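You operate a simulated robot arm through the tools that you are given. There is no shell and no other tool.

Carry out the task below with a simulated robot arm. There is one attempt and no reset: what you move stays moved.

Task
Clean the empty drum: run 60 C with RINSE+.
Fine: water valve OPEN, switch on, door shut, then START; it may run on.

Only the result counts: the job must be done as asked and must still hold three seconds after the hand-in. Knocking over, shifting, dropping, spilling or breaking anything else fails it.

Robot
A 7-joint arm with a two-finger parallel gripper, fixed in place. Base frame: the origin is at the foot of the arm, x ahead of it, y to its left, z up. Units: cm, degrees, N and s.
With the tool pointing down near the work surface it reaches from about 10 to 60 cm from the base axis. Its first joint turns from -115.0 to 115.0 degrees. Payload 3.91 kg.
The tool frame sits at the grasp point between the pads (the TCP): z along the fingers, y along the line on which they close. The tips reach 3 cm beyond it. Largest opening 11 cm; finger width 2, thickness 1; the body of the gripper, 4.8 by 11.2 cm, starts 5.5 cm behind the TCP.
Orientation is that of the tool frame in the base frame, as a unit quaternion [x, y, z, w]. With the fingers straight down and closing along the base's y, the tool's x points along the base's -x, its y along +y and its z along -z.

Tools
- The arm moves only by the tool apply_moves. Its argument "increments" is a list of rows, each an object of numbers (a shift or turn left out is 0, a gripper value left out holds the last): "dx", "dy", "dz": the shift along the tool's x, y, z in units of 25 mm (1.0 is 25 mm); "rx", "ry", "rz": the turn, a rotation vector about the tool's x, y, z in units of 4 degrees (1.0 is 4 degrees). In form: [{"dx": .., "dy": .., "dz": .., "rx": .., "ry": .., "rz": ..}, ...]. A call has 1 to 20 rows; each row shifts and turns the commanded pose from where the row before left it, along the tool's axes as they then stand. "hand" is the opening in per cent of the stroke, from 0 (shut) to 100 (fully open), set as the call begins (left out, the last holds). A call with a number of a shift or a turn outside -1 to 1 is refused whole. Rows are played at 5 a second. More than 5 cm and 8.6 degrees between two rows, or a gripper value outside its range, and nothing of the call is played. Where a pose cannot be reached the arm comes as near as it can. A force on the tool above 40 N (or 10 N above the force at the start of the call, whichever is more), or a blocked arm, ends the call early, and 0.2 s more pass. Each finger travels about 10.8 cm/s and halts on what it meets, pressing with about 44 N; the grip force reading is that of the motor and also rises with nothing between the fingers. The clock runs only during rows and for 0.2 s after the last one: add rows that do not move to give the fingers time. The reply holds the time, the measured pose of the TCP, the force on the tool along the base axes, the opening and the grip force, in the units named above and with some noise, with the torque about the TCP (base axes, N m) and any sound that the robot's microphone picked up.
- Cameras (640 x 400 px; columns grow to the right, rows downward): "scene" is fixed at [21.96, -49.84, 161.95]; the picture's right is [0.97, -0.24, 0.00], its down [-0.14, -0.56, -0.81] and it looks along [0.19, 0.79, -0.58] (base axes); focal length 369 px, centre (320, 200). "wrist" rides on the gripper at [7.2, 1.7, -10.3] in the tool frame; the picture's right is [-0.23, 0.97, 0.00], its down [-0.76, -0.18, -0.62] and it looks along [-0.61, -0.14, 0.78] (tool axes); focal length 222 px, centre (320, 200). There is no depth. A picture from a camera that has moved, and an enlarged one, comes with that camera's place and axes in the base frame and with its lens.
- get_image(camera): a new picture of that camera. The clock stands still meanwhile.
- slide_trunk(by): slides the trunk up (or, below 0, down) by that many cm; the arm rides with it, the base frame stays. It gives what a move gives, with no picture.
- close_up(camera, box): a new picture of the part [left, top, right, bottom] of that camera's present view, enlarged. The clock stands still meanwhile.
- hand_in(): hands the job in; it is judged then, once.

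Nothing tells you positions but the pictures and the camera data. Unless the task says otherwise, let go and move clear before handing in.

The tools are called after "Request:" as a command line: name --argument value ..., lists and objects as JSON in quotes. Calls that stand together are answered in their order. apply_moves: Moves the arm, as the interface text tells. Its arguments: {"type":"object","properties":{"increments":{"type":"array","items":{"type":"object","properties":{"dx":{"type":"number"},"dy":{"type":"number"},"dz":{"type":"number"},"rx":{"type":"number"},"ry":{"type":"number"},"rz":{"type":"number"}}}},"hand":{"type":"number"}},"required":["increments"]} The other tools are called the same way: slide_trunk (by) slides the trunk up or down; get_image (camera) takes a picture; close_up (camera, box) takes an enlarged picture of a part of a camera's view; hand_in () hands the job in.

At the start:

```text
time: 0.0
tool_pos: [13.67, 38.69, 120.39]
tcp_rot: [0.0, 1.0, -0.001, 0.0]
wrist_force: [-0.8, 0.8, -0.7]
moment: [-0.04, 0.01, 0.0]
width: 11.01
finger_force: 0.2
trunk travel left (down, up): [-85.0, 14.0]
```

scene: 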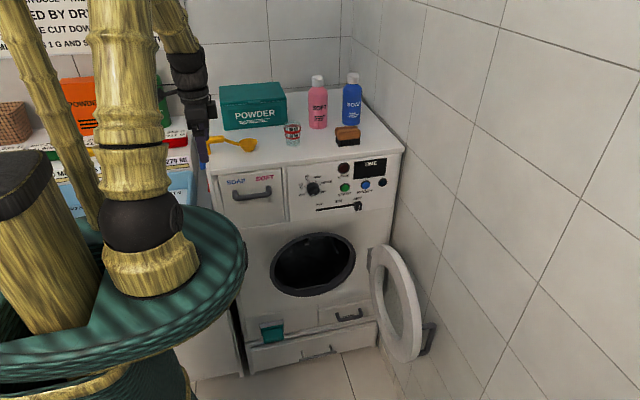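
wrist: 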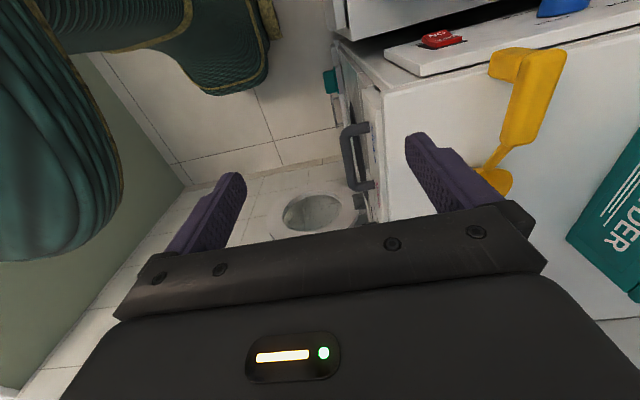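

I see a washing machine with a control panel, an open round door at its right, and signs on the wall at upper left. I'll look closer at the panel, the signs and the surroundings before moving.

Request:
close_up --camera "scene" --box '[280, 150, 400, 225]'

Request:
close_up --camera "scene" --box '[0, 0, 220, 140]'

Request:
close_up --camera "scene" --box '[200, 60, 400, 185]'

Request:
close_up --camera "scene" --box '[230, 220, 450, 380]'

```text
5.33 times, centred on (340, 188) of scene
camera zoom: at [21.96, -49.84, 161.95], right [0.97, -0.24, 0.0], down [-0.14, -0.56, -0.81], along [0.19, 0.79, -0.58], focal length 1970 px, centre (213, 267)
```

zoom: 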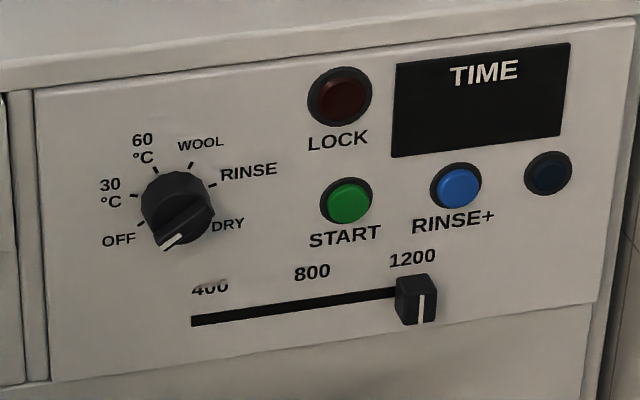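

```text
2.86 times, centred on (110, 70) of scene
camera zoom: at [21.96, -49.84, 161.95], right [0.97, -0.24, 0.0], down [-0.14, -0.56, -0.81], along [0.19, 0.79, -0.58], focal length 1055 px, centre (920, 571)
```

zoom: 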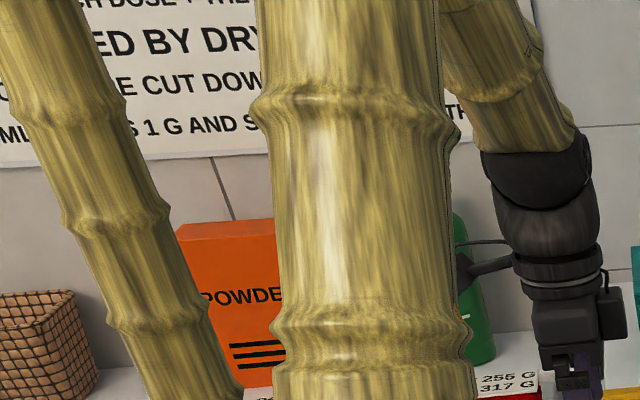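

```text
3.20 times, centred on (300, 122) of scene
camera zoom: at [21.96, -49.84, 161.95], right [0.97, -0.24, 0.0], down [-0.14, -0.56, -0.81], along [0.19, 0.79, -0.58], focal length 1182 px, centre (384, 448)
```

zoom: 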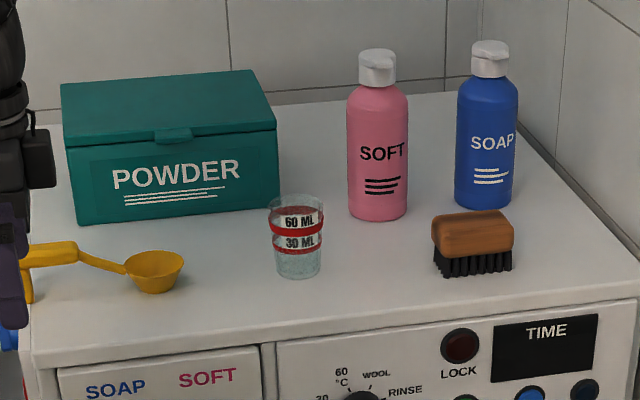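

```text
2.50 times, centred on (340, 300) of scene
camera zoom: at [21.96, -49.84, 161.95], right [0.97, -0.24, 0.0], down [-0.14, -0.56, -0.81], along [0.19, 0.79, -0.58], focal length 923 px, centre (270, -50)
```

zoom: 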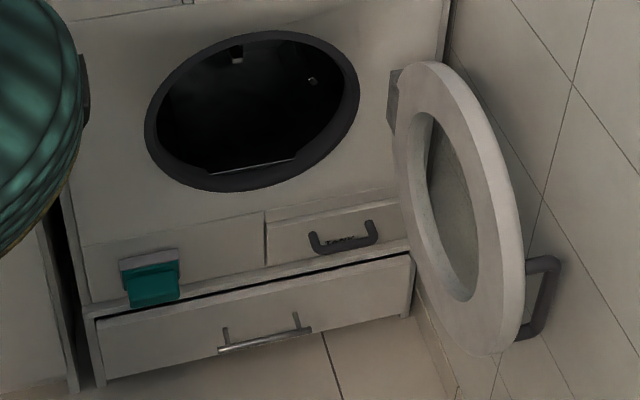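

The machine is roughly x 10–72, front at y≈46, top at z≈106. I still need to find the water valve and the power switch, so I'll zoom further.

Request:
close_up --camera "scene" --box '[150, 100, 290, 220]'

Request:
close_up --camera "wrist" --box '[310, 0, 640, 210]'

Request:
close_up --camera "scene" --box '[0, 100, 220, 240]'

Request:
close_up --camera "scene" --box '[255, 225, 375, 300]'

Request:
close_up --camera "scene" --box '[380, 0, 640, 400]'

```text
3.33 times, centred on (220, 160) of scene
camera zoom: at [21.96, -49.84, 161.95], right [0.97, -0.24, 0.0], down [-0.14, -0.56, -0.81], along [0.19, 0.79, -0.58], focal length 1231 px, centre (653, 333)
```

zoom: 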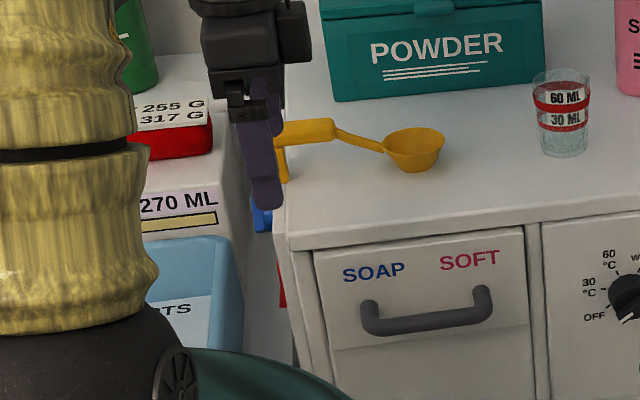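

```text
1.90 times, centred on (475, 105) of wrist
camera zoom: at [6.27, 40.33, 130.78], right [0.23, 0.97, 0.0], down [0.76, -0.18, 0.62], along [0.61, -0.14, -0.78], focal length 423 px, centre (25, 381)
```

zoom: 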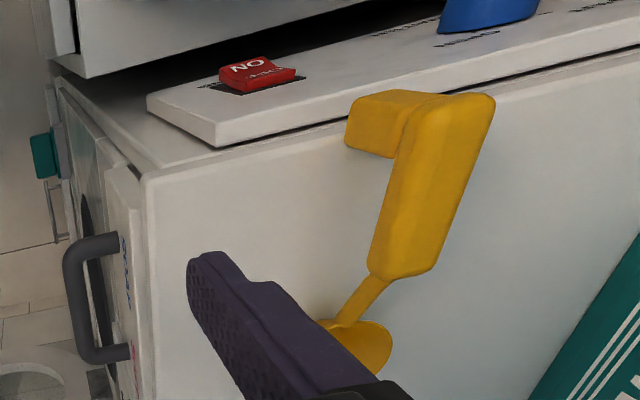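

```text
2.86 times, centred on (110, 170) of scene
camera zoom: at [21.96, -49.84, 161.95], right [0.97, -0.24, 0.0], down [-0.14, -0.56, -0.81], along [0.19, 0.79, -0.58], focal length 1055 px, centre (920, 286)
```

zoom: 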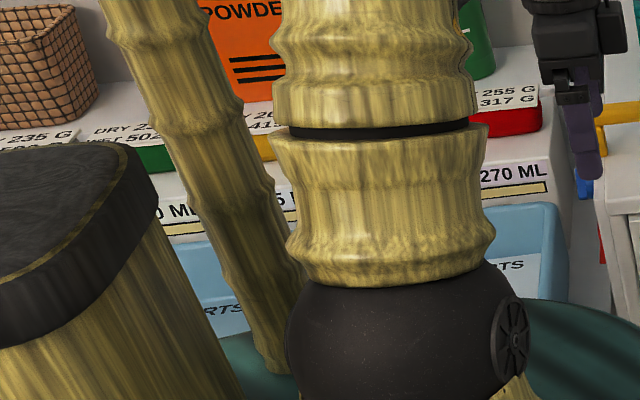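

```text
5.33 times, centred on (315, 262) of scene
camera zoom: at [21.96, -49.84, 161.95], right [0.97, -0.24, 0.0], down [-0.14, -0.56, -0.81], along [0.19, 0.79, -0.58], focal length 1970 px, centre (347, -133)
```

zoom: 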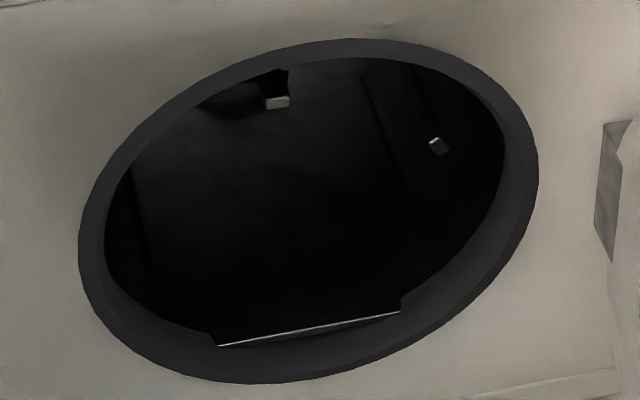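

```text
1.00 times, centred on (510, 200) of scene (not enlarged: the box is as wide or as high as the picture)
camera zoom: at [21.96, -49.84, 161.95], right [0.97, -0.24, 0.0], down [-0.14, -0.56, -0.81], along [0.19, 0.79, -0.58], focal length 369 px, centre (130, 200)
```

zoom: 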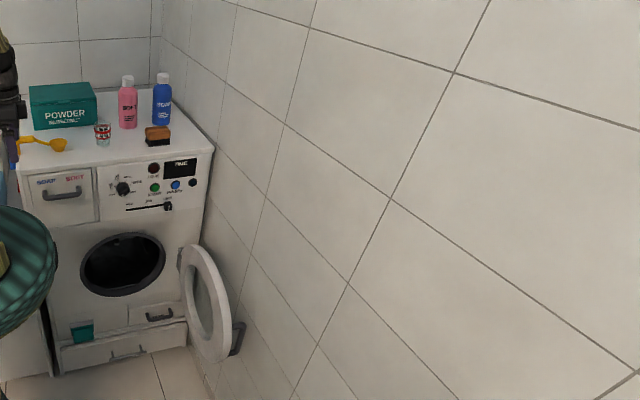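

The wrist view shows a ledge left of the machine with a red rocker switch and a blue valve lever. I'll raise the gripper and move the wrist camera over to read them.

Request:
apply_moves --increments '[{"dz": -1}, {"dz": -1}, {"dz": -1, "dx": 0.5}, {"dx": 0.9, "dy": 1}, {"dx": 0.8, "dy": 1}, {"dy": 1}, {"dy": 0.8}, {}]'

Request:
get_image --camera "wrist"

Request:
get_image --camera "scene"

```text
time: 1.8
tool_pos: [8.1, 48.06, 127.84]
tcp_rot: [0.0, 1.0, 0.0, 0.0]
wrist_force: [-0.3, -0.1, -0.1]
moment: [0.03, -0.02, 0.01]
width: 10.99
finger_force: 0.1
trunk travel left (down, up): [-85.0, 14.0]
```

```text
taken
camera wrist: at [0.82, 49.77, 138.19], right [0.23, 0.97, 0.0], down [0.76, -0.18, 0.62], along [0.61, -0.14, -0.78], focal length 222 px, centre (320, 200)
```

wrist: 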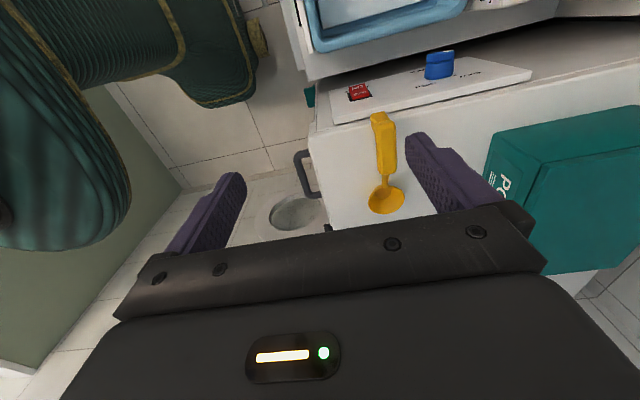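

```text
taken
```

scene: 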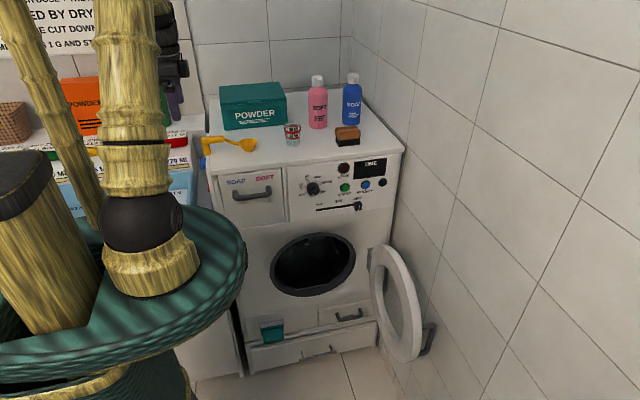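

Request:
close_up --camera "wrist" --box '[320, 30, 540, 150]'

Request:
close_up --camera "wrist" --box '[400, 40, 500, 100]'

Request:
close_up --camera "scene" --box '[180, 130, 270, 200]'

```text
2.91 times, centred on (430, 90) of wrist
camera zoom: at [0.82, 49.77, 138.19], right [0.23, 0.97, 0.0], down [0.76, -0.18, 0.62], along [0.61, -0.14, -0.78], focal length 646 px, centre (0, 520)
```

zoom: 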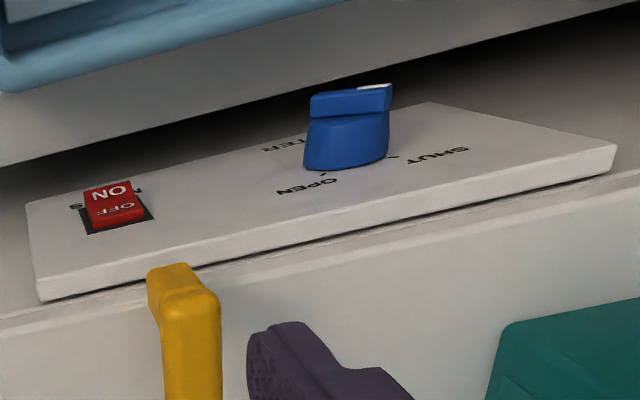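

```text
6.40 times, centred on (450, 70) of wrist
camera zoom: at [0.82, 49.77, 138.19], right [0.23, 0.97, 0.0], down [0.76, -0.18, 0.62], along [0.61, -0.14, -0.78], focal length 1422 px, centre (-512, 1032)
```

zoom: 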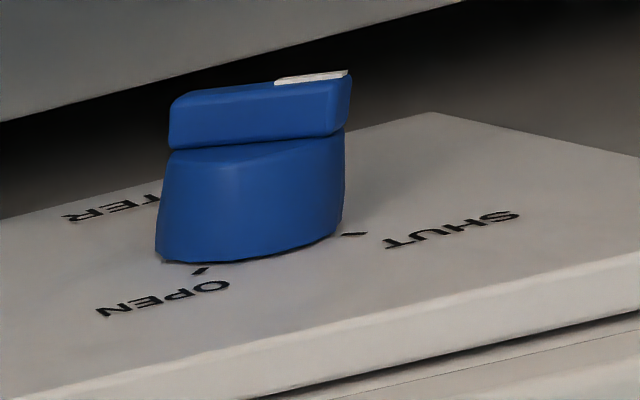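

```text
5.71 times, centred on (225, 165) of scene
camera zoom: at [21.96, -49.84, 161.95], right [0.97, -0.24, 0.0], down [-0.14, -0.56, -0.81], along [0.19, 0.79, -0.58], focal length 2111 px, centre (863, 400)
```

zoom: 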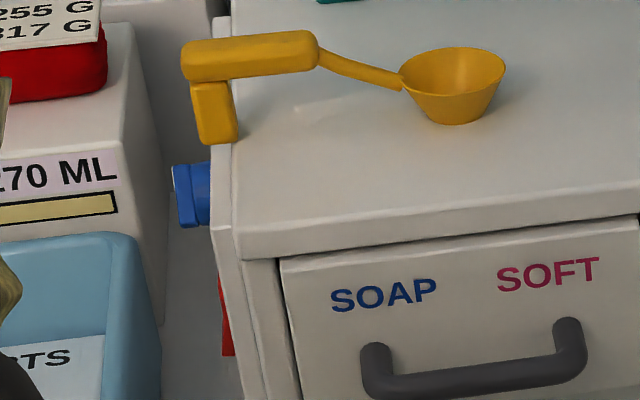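

The rocker and valve are on a vertical plate on the machine's left side at x≈11.6, facing the shelf. The valve appears to point at SHUT. I'll back off and yaw the wrist so its camera looks along +y into the gap.

Request:
apply_moves --increments '[{"dy": -1}, {"dy": -1}, {"dy": -1}, {"dy": -1}, {"rz": -1}, {"rz": -1}, {"rz": -1}, {"rz": -1}, {"rz": -1}, {"rz": -1}, {"rz": -1}, {"rz": -1}, {"rz": -1}, {"rz": -1}, {"rz": -1}, {"rz": -1}, {"rz": -1}, {"rz": -1}, {"rz": -1}, {"rz": -1}]'

Request:
apply_moves --increments '[{"rz": -1}, {"rz": -1}, {"rz": -1}, {"rz": -1}, {"rz": -1}, {"rz": -1}, {"rz": -0.5}, {}]'

Request:
get_image --camera "wrist"

Request:
get_image --camera "scene"

```text
time: 6.0
tool_pos: [8.16, 38.2, 127.83]
tcp_rot: [-0.53, 0.848, 0.0, 0.0]
wrist_force: [0.4, 0.3, 0.1]
moment: [-0.01, -0.01, 0.0]
width: 10.98
finger_force: 0.1
trunk travel left (down, up): [-85.0, 14.0]
```

```text
time: 7.8
tool_pos: [8.15, 38.02, 127.86]
tcp_rot: [0.707, -0.707, 0.0, 0.001]
wrist_force: [0.0, -0.1, 0.0]
moment: [0.02, -0.04, -0.01]
width: 11.0
finger_force: 0.1
trunk travel left (down, up): [-85.0, 14.0]
```

```text
taken
camera wrist: at [6.37, 30.86, 138.23], right [-0.97, 0.23, 0.0], down [0.18, 0.76, 0.62], along [0.14, 0.61, -0.78], focal length 222 px, centre (320, 200)
```

wrist: 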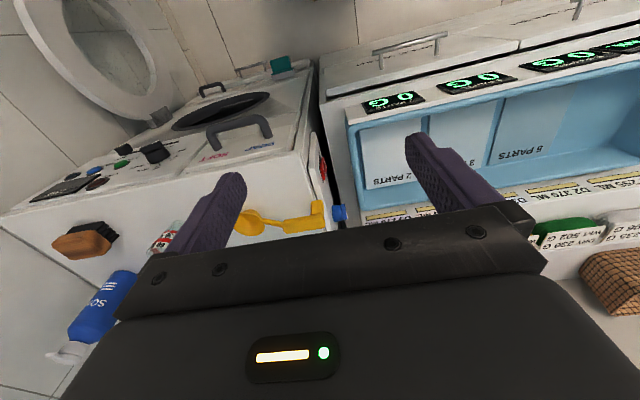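

```text
taken
```

scene: 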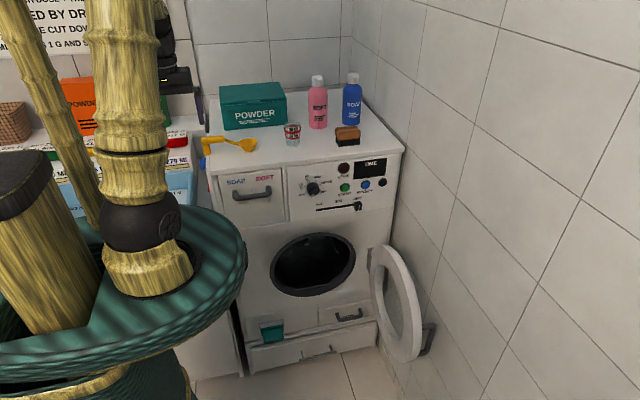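

Request:
close_up --camera "wrist" --box '[290, 130, 440, 240]'

Request:
close_up --camera "wrist" --box '[0, 40, 330, 260]'

Request:
close_up --camera "wrist" --box '[300, 20, 640, 250]'

```text
3.64 times, centred on (365, 185) of wrist
camera zoom: at [6.37, 30.86, 138.23], right [-0.97, 0.23, 0.0], down [0.18, 0.76, 0.62], along [0.14, 0.61, -0.78], focal length 808 px, centre (156, 254)
```

zoom: 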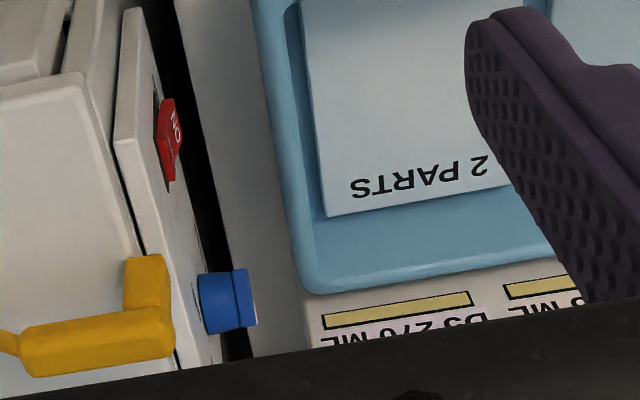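

```text
1.82 times, centred on (165, 150) of wrist
camera zoom: at [6.37, 30.86, 138.23], right [-0.97, 0.23, 0.0], down [0.18, 0.76, 0.62], along [0.14, 0.61, -0.78], focal length 404 px, centre (602, 291)
```

zoom: 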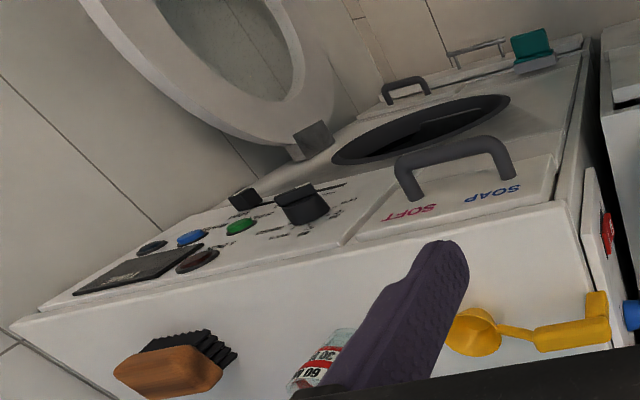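

```text
1.74 times, centred on (470, 135) of wrist
camera zoom: at [6.37, 30.86, 138.23], right [-0.97, 0.23, 0.0], down [0.18, 0.76, 0.62], along [0.14, 0.61, -0.78], focal length 386 px, centre (59, 313)
```

zoom: 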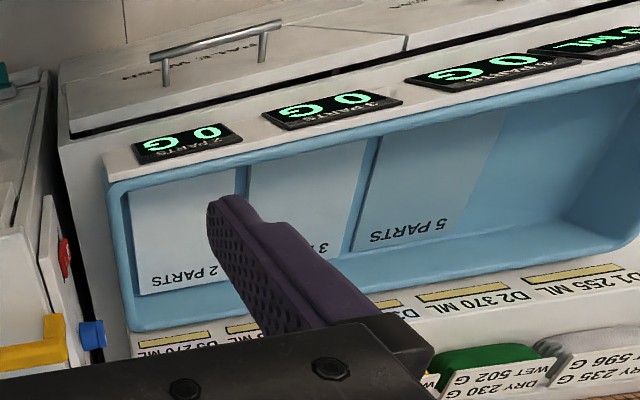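

The bins and scales on the shelf sit just left of the gap, with the rim at x≈9 and z≈93. The valve knob and rocker are just above that, and I'll zoom in on both.

Request:
close_up --camera "wrist" --box '[310, 145, 370, 185]'

Request:
close_up --camera "wrist" --box '[325, 190, 375, 225]'

Request:
close_up --camera "wrist" --box '[40, 130, 210, 220]'

Request:
close_up --camera "wrist" --box '[0, 0, 230, 140]'

```text
10.00 times, centred on (340, 165) of wrist
camera zoom: at [6.37, 30.86, 138.23], right [-0.97, 0.23, 0.0], down [0.18, 0.76, 0.62], along [0.14, 0.61, -0.78], focal length 2221 px, centre (120, 550)
```

zoom: 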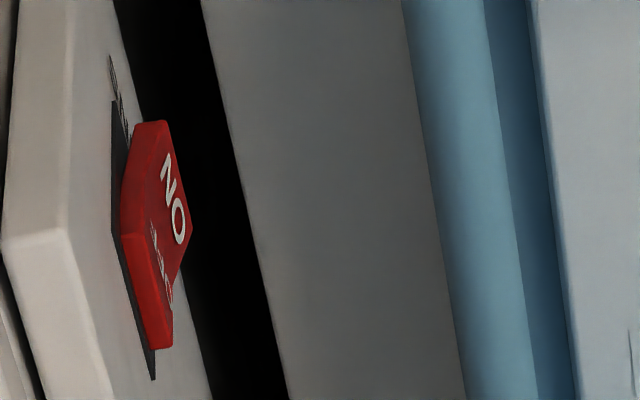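

```text
11.43 times, centred on (350, 208) of wrist
camera zoom: at [6.37, 30.86, 138.23], right [-0.97, 0.23, 0.0], down [0.18, 0.76, 0.62], along [0.14, 0.61, -0.78], focal length 2538 px, centre (-23, 114)
```

zoom: 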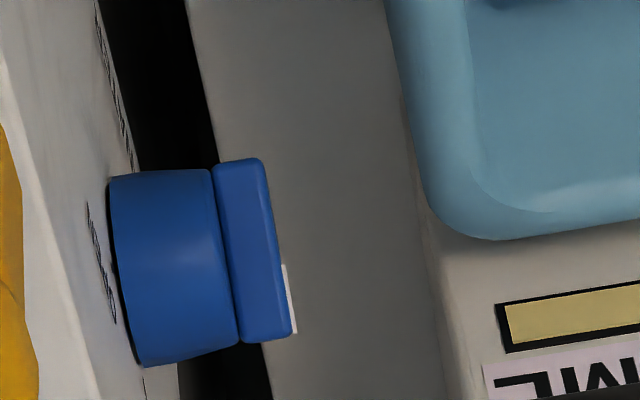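

```text
3.76 times, centred on (125, 175) of wrist
camera zoom: at [6.37, 30.86, 138.23], right [-0.97, 0.23, 0.0], down [0.18, 0.76, 0.62], along [0.14, 0.61, -0.78], focal length 836 px, centre (1054, 294)
```

zoom: 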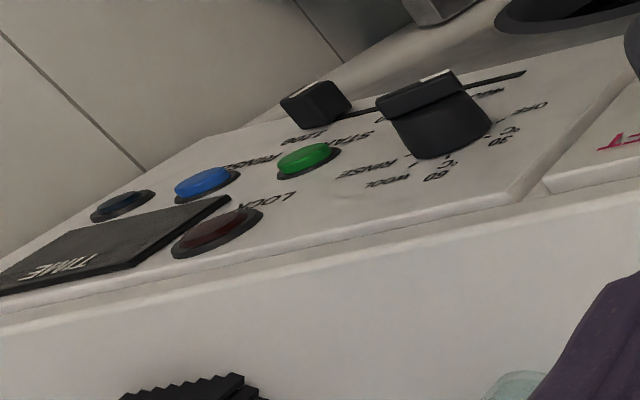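

```text
2.78 times, centred on (115, 70) of wrist
camera zoom: at [6.37, 30.86, 138.23], right [-0.97, 0.23, 0.0], down [0.18, 0.76, 0.62], along [0.14, 0.61, -0.78], focal length 618 px, centre (890, 562)
```

zoom: 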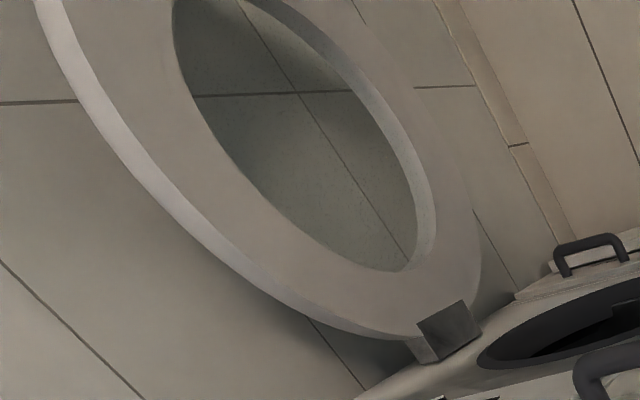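

The rocker is off: its ON half, the lower one, sticks out. The valve's white mark points to SHUT, so it needs a quarter turn toward the front (−y). I'll restore the yaw, close the fingers and move above the far side of the valve.

Request:
apply_moves --hand 0 --increments '[{"rz": 1}, {"rz": 1}, {"rz": 1}, {"rz": 1}, {"rz": 1}, {"rz": 1}, {"rz": 1}, {"rz": 1}, {"rz": 1}, {"rz": 1}, {"rz": 1}, {"rz": 1}, {"rz": 1}, {"rz": 1}, {"rz": 1}, {"rz": 1}, {"rz": 1}, {"rz": 1}, {"rz": 1}, {"rz": 1}]'

Request:
apply_moves --increments '[{"rz": 1}, {"rz": 1}, {"rz": 0.5}, {"dy": 1}, {"dy": 1}, {"dy": 1}, {"dy": 1}, {"dy": 1}, {"dy": 1}, {"dy": 1}, {"dy": 1}, {"dy": 1}, {"dy": 1}, {"dy": 1}, {"dy": 1}, {"dy": 0.8}, {}, {}]'

Request:
get_image --camera "wrist"

Request:
get_image --camera "scene"

```text
time: 12.0
tool_pos: [8.0, 38.17, 127.85]
tcp_rot: [-0.086, 0.996, 0.0, 0.0]
wrist_force: [0.7, -0.2, -0.3]
moment: [0.03, -0.02, 0.0]
width: 0.0
finger_force: 37.8
trunk travel left (down, up): [-85.0, 14.0]
```

```text
time: 15.8
tool_pos: [8.49, 67.12, 127.03]
tcp_rot: [0.0, 1.0, 0.0, 0.0]
wrist_force: [-0.8, 0.7, -0.4]
moment: [0.04, -0.03, 0.01]
width: 0.01
finger_force: 37.9
out of reach, approached as far as the arm can: row 15, 16
trunk travel left (down, up): [-85.0, 14.0]
```

```text
taken
camera wrist: at [1.16, 68.87, 137.39], right [0.23, 0.97, 0.0], down [0.76, -0.18, 0.62], along [0.61, -0.14, -0.78], focal length 222 px, centre (320, 200)
```

wrist: 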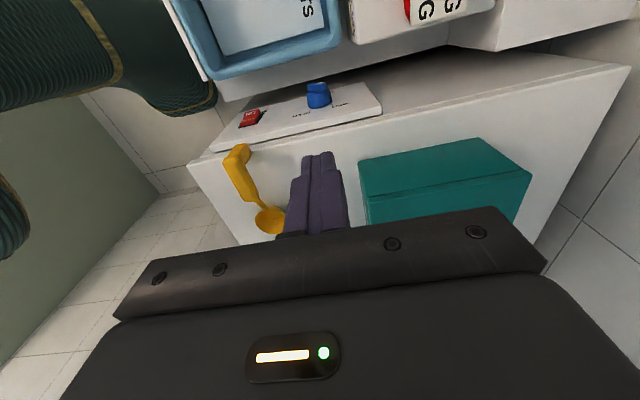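

```text
taken
```

scene: 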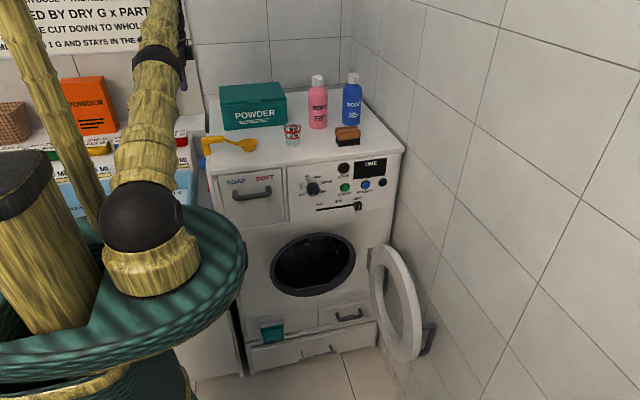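

Horizontal reach is limited at this height but should improve lower down. I'll zoom in on the knob and rocker from here.

Request:
close_up --camera "wrist" --box '[280, 70, 380, 130]'

Request:
close_up --camera "wrist" --box '[200, 60, 400, 180]'

```text
6.40 times, centred on (330, 100) of wrist
camera zoom: at [1.16, 68.87, 137.39], right [0.23, 0.97, 0.0], down [0.76, -0.18, 0.62], along [0.61, -0.14, -0.78], focal length 1422 px, centre (256, 840)
```

zoom: 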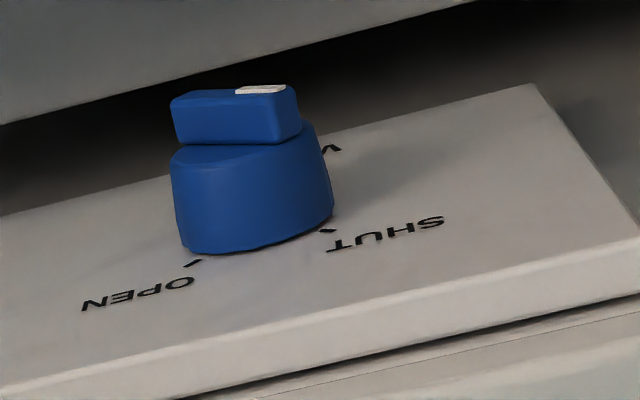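

```text
3.20 times, centred on (300, 120) of wrist
camera zoom: at [1.16, 68.87, 137.39], right [0.23, 0.97, 0.0], down [0.76, -0.18, 0.62], along [0.61, -0.14, -0.78], focal length 711 px, centre (384, 456)
```

zoom: 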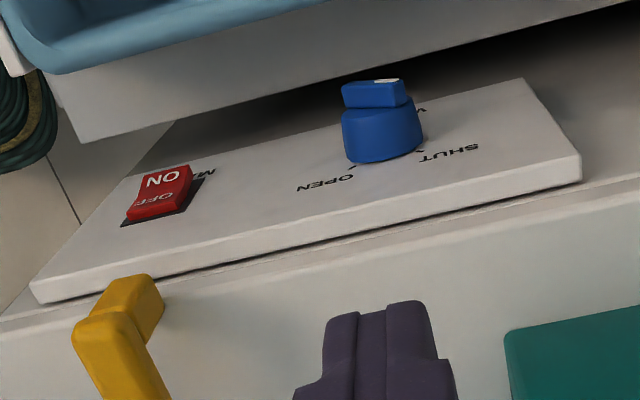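

Request:
apply_moves --increments '[{"dz": 1}, {"dz": 1}, {"dz": 1}, {"dz": 1}, {"dz": 1}, {"dz": 1}, {"dz": 1}, {"dz": 0.8}, {}, {}]'

Request:
get_image --camera "wrist"

Request:
close_up --camera "scene" --box '[110, 60, 290, 190]'

```text
time: 18.0
tool_pos: [8.62, 67.16, 107.63]
tcp_rot: [-0.001, 1.0, 0.001, 0.0]
wrist_force: [-0.4, 0.2, -0.1]
moment: [-0.04, -0.02, -0.01]
width: 0.01
finger_force: 37.8
trunk travel left (down, up): [-85.0, 14.0]
```

```text
taken
camera wrist: at [1.14, 68.82, 118.02], right [0.23, 0.97, 0.0], down [0.76, -0.18, 0.62], along [0.61, -0.14, -0.78], focal length 222 px, centre (320, 200)
```

wrist: 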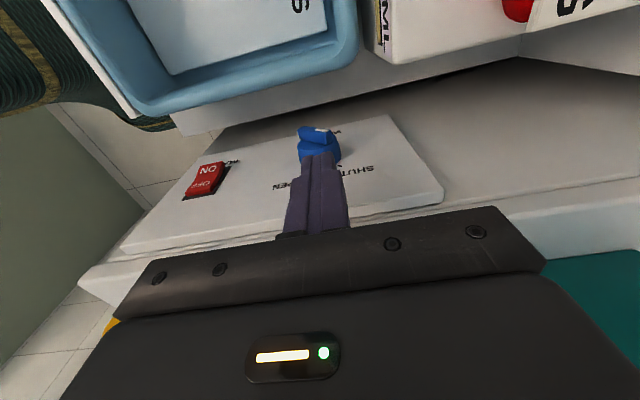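

```text
3.08 times, centred on (200, 125) of scene
camera zoom: at [21.96, -49.84, 161.95], right [0.97, -0.24, 0.0], down [-0.14, -0.56, -0.81], along [0.19, 0.79, -0.58], focal length 1136 px, centre (689, 431)
```

zoom: 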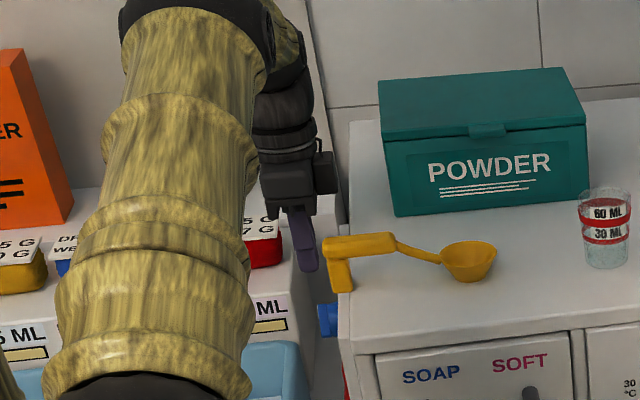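

Request:
apply_moves --increments '[{"dy": 0.7, "dx": 0.2}, {"dy": 0.6}, {}, {}]'

Request:
close_up --camera "wrist" --box '[260, 100, 400, 240]'

```text
time: 19.0
tool_pos: [7.98, 70.47, 107.54]
tcp_rot: [0.0, 1.0, 0.0, 0.0]
wrist_force: [0.1, 1.3, 0.3]
moment: [0.0, -0.01, 0.0]
width: 0.0
finger_force: 37.1
trunk travel left (down, up): [-85.0, 14.0]
```

```text
2.86 times, centred on (330, 170) of wrist
camera zoom: at [0.53, 72.13, 117.85], right [0.23, 0.97, 0.0], down [0.76, -0.18, 0.62], along [0.61, -0.14, -0.78], focal length 635 px, centre (291, 286)
```

zoom: 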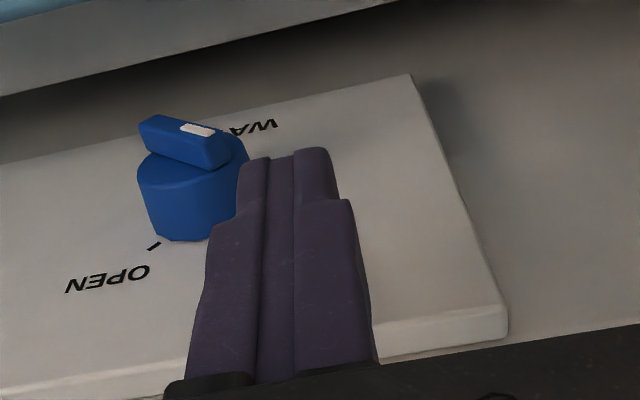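

Request:
apply_moves --increments '[{"dz": 0.9}, {"dz": 0.9}, {}]'

Request:
close_up --camera "wrist" --box '[260, 100, 400, 240]'

```text
time: 19.8
tool_pos: [7.97, 70.18, 103.12]
tcp_rot: [0.001, 1.0, 0.0, -0.001]
wrist_force: [0.3, -0.1, 0.5]
moment: [0.04, 0.01, 0.02]
width: 0.0
finger_force: 37.3
trunk travel left (down, up): [-85.0, 14.0]
```

```text
2.86 times, centred on (330, 170) of wrist
camera zoom: at [0.61, 71.92, 113.49], right [0.23, 0.97, 0.0], down [0.76, -0.18, 0.62], along [0.61, -0.14, -0.78], focal length 635 px, centre (291, 286)
```

zoom: 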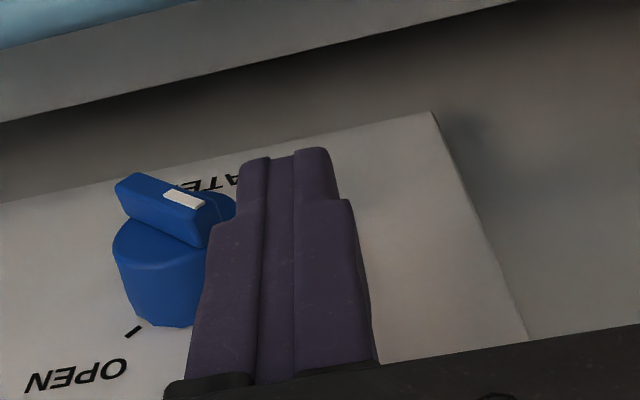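

Request:
apply_moves --increments '[{"dy": -0.4}, {"dy": -0.4}, {"dy": -0.3}, {}]'

Request:
close_up --camera "wrist" --box '[260, 100, 400, 240]'

```text
time: 20.8
tool_pos: [7.96, 67.74, 103.49]
tcp_rot: [-0.001, 1.0, 0.003, 0.0]
wrist_force: [-1.3, 3.6, 14.9]
moment: [-0.06, -0.06, 0.02]
width: 0.0
finger_force: 37.3
trunk travel left (down, up): [-85.0, 14.0]
```

```text
2.86 times, centred on (330, 170) of wrist
camera zoom: at [0.62, 69.46, 113.77], right [0.23, 0.97, 0.0], down [0.76, -0.18, 0.62], along [0.61, -0.14, -0.78], focal length 635 px, centre (291, 286)
```

zoom: 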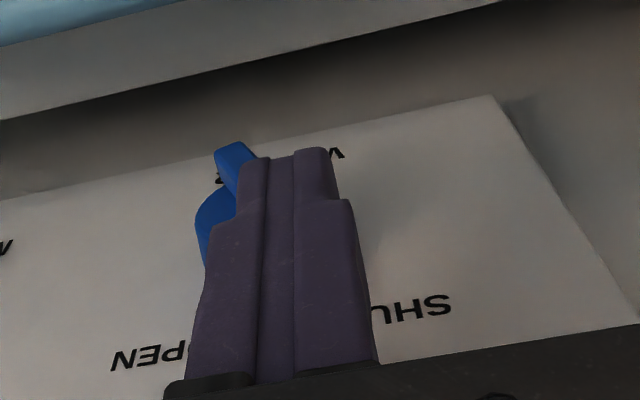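

The finger rode up on the bar instead of pushing its end. I'll back off, go lower and push again.

Request:
apply_moves --increments '[{"dz": -0.2}, {"dy": 0.6}, {"dy": 0.5}, {"dz": 0.6}, {}]'

Request:
close_up --camera "wrist" --box '[260, 100, 400, 240]'

```text
time: 22.0
tool_pos: [7.83, 70.21, 102.19]
tcp_rot: [0.001, 1.0, 0.0, 0.0]
wrist_force: [0.7, 0.1, -1.0]
moment: [0.01, 0.03, -0.01]
width: 0.0
finger_force: 37.2
trunk travel left (down, up): [-85.0, 14.0]
```

```text
2.86 times, centred on (330, 170) of wrist
camera zoom: at [0.47, 71.99, 112.51], right [0.23, 0.97, 0.0], down [0.76, -0.18, 0.62], along [0.61, -0.14, -0.78], focal length 635 px, centre (291, 286)
```

zoom: 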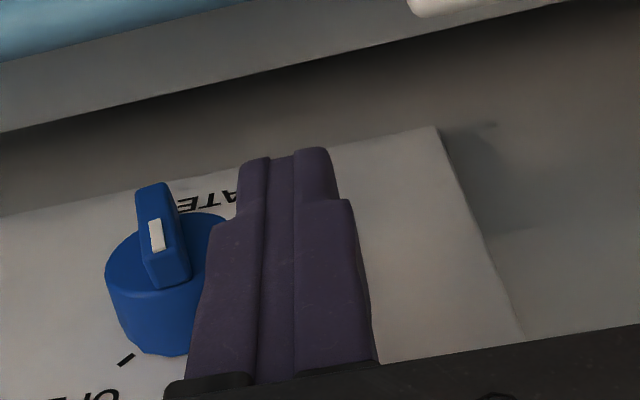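

The knob did turn and is now near vertical. I'll keep pushing toward −y with a slight rise to follow the arc.

Request:
apply_moves --increments '[{"dz": -0.3}, {"dy": -0.5}, {"dy": -0.5}, {"dy": -0.3}, {"dy": -0.2, "dz": -0.15}, {"dy": -0.2, "dz": -0.15}, {"dy": -0.2, "dz": -0.15}, {}]'

Request:
close_up --camera "wrist" --box '[260, 100, 400, 240]'

```text
time: 23.8
tool_pos: [8.09, 70.06, 103.9]
tcp_rot: [0.0, 1.0, -0.002, 0.0]
wrist_force: [-0.5, 0.3, -0.3]
moment: [0.02, 0.0, -0.01]
width: 0.02
finger_force: 37.6
out of reach, approached as far as the arm can: row 2, 3, 4, 5, 6, 7
trunk travel left (down, up): [-85.0, 14.0]
```

```text
2.86 times, centred on (330, 170) of wrist
camera zoom: at [0.66, 71.79, 114.17], right [0.23, 0.97, 0.0], down [0.76, -0.18, 0.62], along [0.61, -0.14, -0.78], focal length 635 px, centre (291, 286)
```

zoom: 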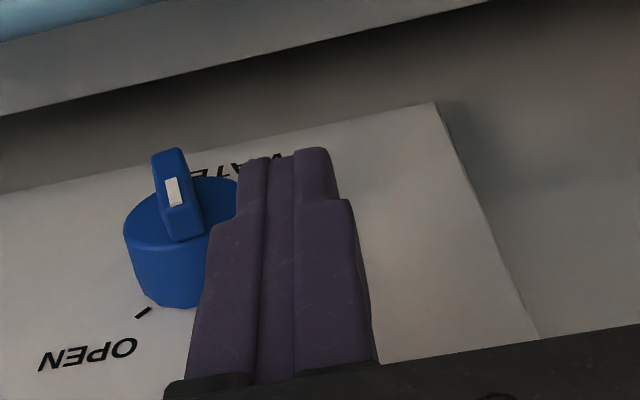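

Request:
apply_moves --increments '[{}, {}]'

```text
time: 24.4
tool_pos: [8.11, 70.06, 103.78]
tcp_rot: [0.001, 1.0, -0.002, 0.0]
wrist_force: [0.0, -0.5, 0.0]
moment: [-0.01, 0.02, 0.02]
width: 0.0
finger_force: 37.5
trunk travel left (down, up): [-85.0, 14.0]
```

Request:
apply_moves --increments '[{"dz": 0.35}, {"dy": -0.4}, {"dy": -0.4}, {}]'

```text
time: 25.4
tool_pos: [7.99, 69.98, 102.96]
tcp_rot: [0.0, 1.0, -0.001, 0.0]
wrist_force: [0.1, 0.9, -0.9]
moment: [0.03, 0.0, -0.02]
width: 0.0
finger_force: 37.8
out of reach, approached as far as the arm can: row 2, 3
trunk travel left (down, up): [-85.0, 14.0]
```

Request:
apply_moves --increments '[{"dy": -0.1}, {"dy": -0.1}, {"dy": -0.1}, {}]'

```text
time: 26.4
tool_pos: [7.95, 69.95, 102.9]
tcp_rot: [0.0, 1.0, -0.001, 0.0]
wrist_force: [0.2, 0.3, -0.7]
moment: [0.04, 0.01, 0.01]
width: 0.01
finger_force: 38.0
out of reach, approached as far as the arm can: row 1, 3
trunk travel left (down, up): [-85.0, 14.0]
```

Request:
apply_moves --increments '[{"dz": -0.8}, {"dz": -0.8}, {"dy": -0.3}, {"dy": -0.3}, {}]'

```text
time: 27.6
tool_pos: [7.72, 70.04, 106.97]
tcp_rot: [0.0, 1.0, -0.001, 0.0]
wrist_force: [0.4, -0.2, 0.8]
moment: [0.02, -0.01, -0.02]
width: 0.02
finger_force: 37.5
out of reach, approached as far as the arm can: row 3, 4
trunk travel left (down, up): [-85.0, 14.0]
```

The arm is fully extended and stuck at that singularity. I'll tilt the tool forward a little so the elbow bends.

Request:
apply_moves --increments '[{"rx": -0.5}, {"rx": -0.5}, {"rx": -0.5}, {"rx": -0.5}, {"dy": -0.2}, {"dy": -0.2}, {}]'

```text
time: 29.2
tool_pos: [7.96, 72.93, 107.16]
tcp_rot: [0.0, 0.998, 0.068, 0.0]
wrist_force: [0.4, -0.1, 0.9]
moment: [-0.02, 0.02, 0.0]
width: 0.0
finger_force: 37.4
out of reach, approached as far as the arm can: row 1, 2, 3, 4, 5, 6
trunk travel left (down, up): [-85.0, 14.0]
```

Request:
apply_moves --increments '[{"dy": -1}, {"dy": -1}, {}]'

```text
time: 30.0
tool_pos: [8.01, 72.95, 106.6]
tcp_rot: [0.0, 0.998, 0.07, 0.0]
wrist_force: [0.5, -0.5, -0.4]
moment: [0.01, 0.0, -0.02]
width: 0.0
finger_force: 37.5
out of reach, approached as far as the arm can: row 1, 2
trunk travel left (down, up): [-85.0, 14.0]
```

Request:
apply_moves --increments '[{"rx": 1}, {"rx": 1}, {"dz": -1}, {"dz": -1}, {"dz": -1}, {"dz": -1}, {"dz": -1}, {"dz": -1}, {"dz": -1}, {"dz": -1}, {"dy": -1}, {"dy": -1}, {}]'

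```text
time: 32.8
tool_pos: [7.0, 62.34, 126.26]
tcp_rot: [0.0, 1.0, -0.001, 0.001]
wrist_force: [0.2, 0.3, 0.0]
moment: [0.0, 0.0, -0.02]
width: 0.0
finger_force: 37.3
out of reach, approached as far as the arm can: row 1, 2, 5, 6, 7, 8, 9, 10
trunk travel left (down, up): [-85.0, 14.0]
```

Request:
apply_moves --increments '[{"dx": -0.4}, {"dz": 1}, {"dz": 1}, {"dz": 1}, {"dz": 1}, {"dz": 1}, {"dz": 1}, {"dz": 1}, {"dz": 0.6}, {"dy": 0.9}, {"dy": 0.9}, {"dy": 0.85}, {}]'

Request:
close_up --camera "wrist" --box '[260, 100, 400, 240]'

```text
time: 35.6
tool_pos: [7.92, 68.73, 107.2]
tcp_rot: [0.0, 1.0, 0.0, 0.0]
wrist_force: [0.3, -0.4, 0.2]
moment: [0.03, 0.01, -0.01]
width: 0.0
finger_force: 37.7
trunk travel left (down, up): [-85.0, 14.0]
```

```text
2.86 times, centred on (330, 170) of wrist
camera zoom: at [0.51, 70.5, 117.64], right [0.23, 0.97, 0.0], down [0.76, -0.18, 0.62], along [0.61, -0.14, -0.78], focal length 635 px, centre (291, 286)
```

zoom: 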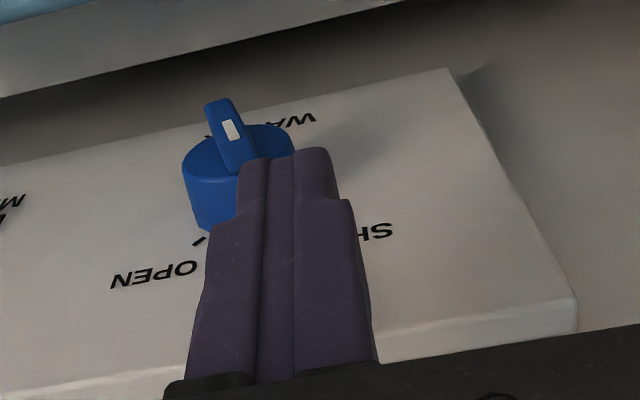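

Request:
apply_moves --increments '[{"dy": 0.24}, {"dz": 0.6}, {"dz": 0.6}, {"dz": 0.5}, {}]'

Request:
close_up --camera "wrist" --box '[260, 100, 400, 240]'

```text
time: 36.8
tool_pos: [7.68, 69.54, 102.93]
tcp_rot: [0.0, 1.0, 0.0, 0.0]
wrist_force: [-0.7, -0.3, -0.2]
moment: [0.01, -0.02, 0.03]
width: 0.02
finger_force: 37.6
trunk travel left (down, up): [-85.0, 14.0]
```

```text
2.86 times, centred on (330, 170) of wrist
camera zoom: at [0.38, 71.3, 113.33], right [0.23, 0.97, 0.0], down [0.76, -0.18, 0.62], along [0.61, -0.14, -0.78], focal length 635 px, centre (291, 286)
```

zoom: 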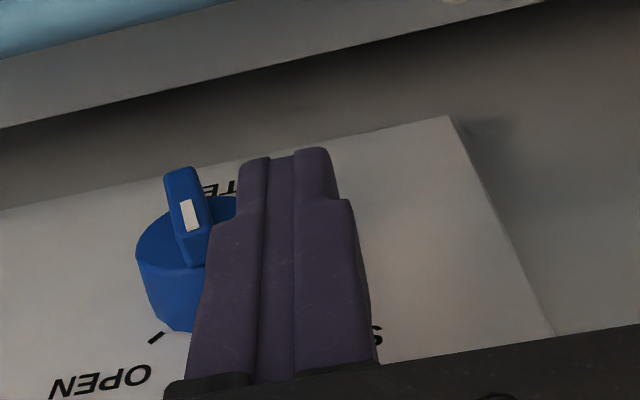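

Request:
apply_moves --increments '[{"dx": -0.12}, {"dy": -0.35}, {"dy": -0.35}, {"dy": -0.25}, {"dy": -0.15, "dz": -0.1}, {"dy": -0.15, "dz": -0.15}, {"dy": -0.15, "dz": -0.15}, {"dy": -0.1, "dz": -0.05}, {}]'

Request:
close_up --camera "wrist" --box '[260, 100, 400, 240]'

```text
time: 38.8
tool_pos: [8.14, 65.57, 104.22]
tcp_rot: [0.0, 1.0, 0.0, 0.0]
wrist_force: [-0.1, -0.9, 0.1]
moment: [-0.02, -0.03, -0.02]
width: 0.0
finger_force: 38.5
trunk travel left (down, up): [-85.0, 14.0]
```

```text
2.86 times, centred on (330, 170) of wrist
camera zoom: at [0.76, 67.39, 114.63], right [0.23, 0.97, 0.0], down [0.76, -0.18, 0.62], along [0.61, -0.14, -0.78], focal length 635 px, centre (291, 286)
```

zoom: 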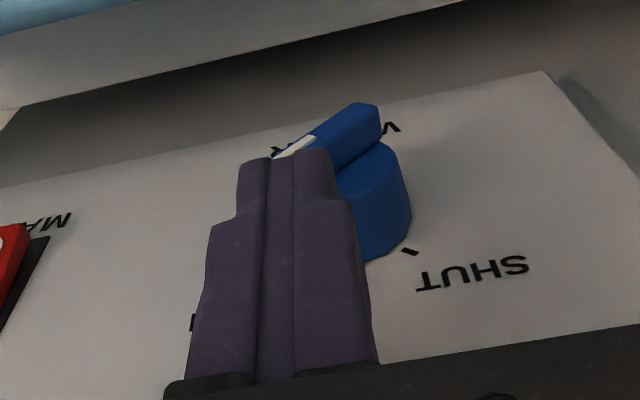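

The bar now points to the OPEN side. I'll lift away to check.

Request:
apply_moves --increments '[{"dz": -1}, {"dz": -1}, {"dz": -1}, {"dz": -1}, {"dz": -0.5}, {}]'

Request:
close_up --camera "wrist" --box '[240, 60, 400, 180]'

```text
time: 40.2
tool_pos: [8.07, 65.52, 115.47]
tcp_rot: [-0.001, 1.0, 0.0, 0.0]
wrist_force: [-0.7, 0.3, -0.2]
moment: [0.0, 0.02, 0.03]
width: 0.01
finger_force: 37.7
trunk travel left (down, up): [-85.0, 14.0]
```

```text
3.33 times, centred on (320, 120) of wrist
camera zoom: at [0.79, 67.3, 125.92], right [0.23, 0.97, 0.0], down [0.76, -0.18, 0.62], along [0.61, -0.14, -0.78], focal length 740 px, centre (320, 467)
```

zoom: 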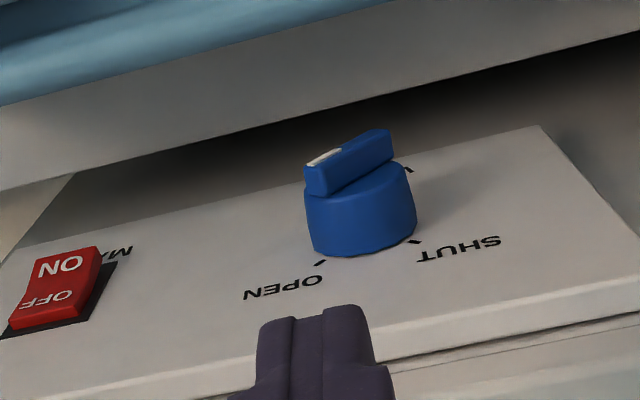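

The valve mark now points at OPEN, mirroring its SHUT position. Next is the rocker: I'll move above it at y≈54.6 and tilt the fingers toward +x.

Request:
apply_moves --increments '[{"dy": -0.9}, {"dy": -0.9}, {"dy": -0.9}, {"dy": -0.9}, {"dy": -0.76}, {"ry": -1}, {"ry": -1}, {"ry": -1}, {"ry": -1}, {"ry": -1}, {"ry": -1}, {}]'

Request:
get_image --camera "wrist"

Request:
close_up --camera "scene" --box '[110, 60, 290, 190]'

```text
time: 42.8
tool_pos: [8.32, 54.76, 115.48]
tcp_rot: [0.001, 0.978, 0.001, 0.208]
wrist_force: [1.5, 1.1, 0.1]
moment: [-0.03, 0.01, 0.0]
width: 0.01
finger_force: 38.4
trunk travel left (down, up): [-85.0, 14.0]
```

```text
taken
camera wrist: at [-2.67, 56.5, 121.95], right [0.21, 0.97, 0.09], down [0.44, -0.18, 0.88], along [0.87, -0.14, -0.47], focal length 222 px, centre (320, 200)
```

wrist: 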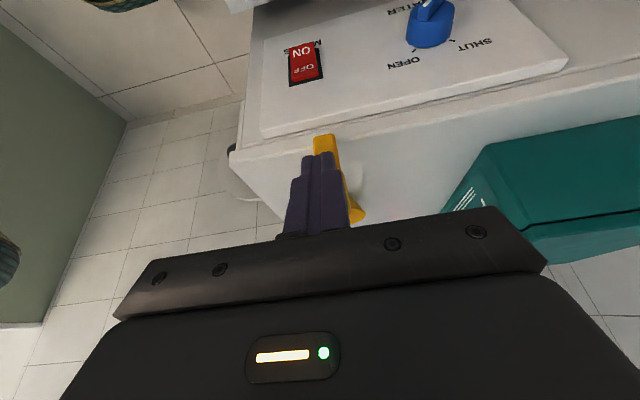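

```text
3.08 times, centred on (200, 125) of scene
camera zoom: at [21.96, -49.84, 161.95], right [0.97, -0.24, 0.0], down [-0.14, -0.56, -0.81], along [0.19, 0.79, -0.58], focal length 1136 px, centre (689, 431)
```

zoom: 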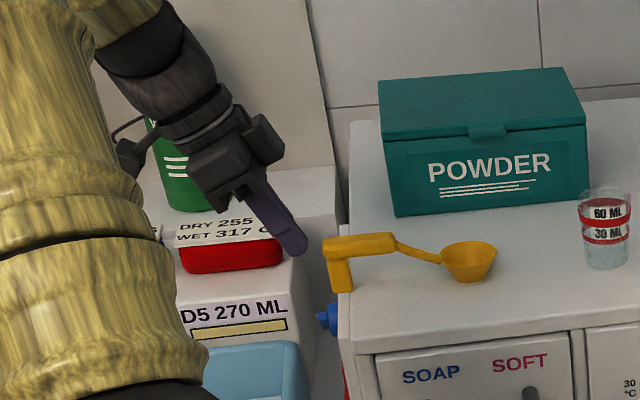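

Request:
close_up --camera "wrist" --box '[260, 0, 500, 150]'

```text
2.67 times, centred on (380, 75) of wrist
camera zoom: at [-2.67, 56.5, 121.95], right [0.21, 0.97, 0.09], down [0.44, -0.18, 0.88], along [0.87, -0.14, -0.47], focal length 592 px, centre (160, 533)
```

zoom: 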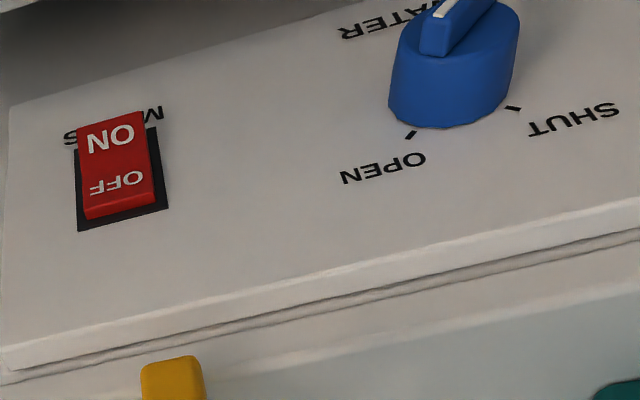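

Request:
apply_moves --increments '[{"dy": -0.24}, {"dx": 0.567, "dz": 0.945}, {"dx": 0.567, "dz": 0.945}, {"dx": 0.567, "dz": 0.945}, {"dx": 0.567, "dz": 0.945}, {"dx": 0.567, "dz": 0.945}, {"dx": 0.567, "dz": 0.945}, {}]'

Request:
get_image --camera "wrist"

Request:
close_up --camera "scene" --box '[110, 60, 290, 190]'

```text
time: 44.4
tool_pos: [9.52, 54.76, 102.94]
tcp_rot: [0.044, 0.978, 0.012, 0.201]
wrist_force: [-35.9, -17.7, 40.6]
moment: [-0.68, 0.26, -0.58]
width: 0.0
finger_force: 37.8
trunk travel left (down, up): [-85.0, 14.0]
stopped in row 7: the force on the tool passed its limit at 89 N (the readings are from after the stop); the commanded pose is now the measured one
```

```text
taken
camera wrist: at [-1.16, 57.08, 109.68], right [0.29, 0.95, 0.13], down [0.44, -0.25, 0.86], along [0.85, -0.19, -0.49], focal length 222 px, centre (320, 200)
```

wrist: 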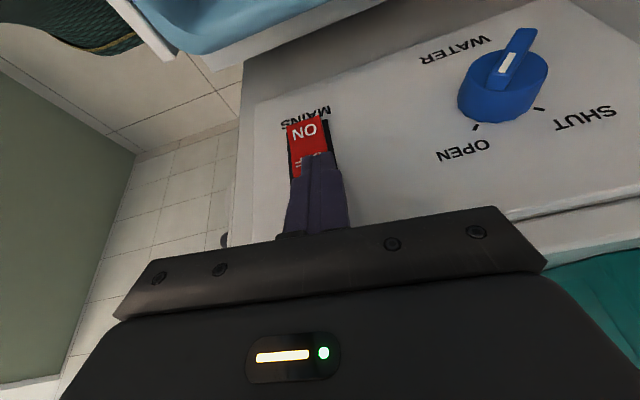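

```text
3.08 times, centred on (200, 125) of scene
camera zoom: at [21.96, -49.84, 161.95], right [0.97, -0.24, 0.0], down [-0.14, -0.56, -0.81], along [0.19, 0.79, -0.58], focal length 1136 px, centre (689, 431)
```

zoom: 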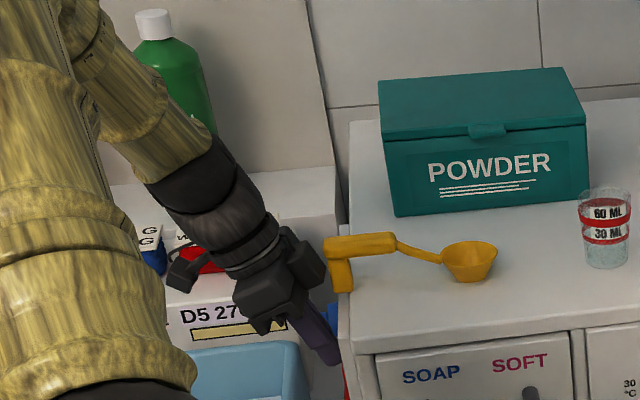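

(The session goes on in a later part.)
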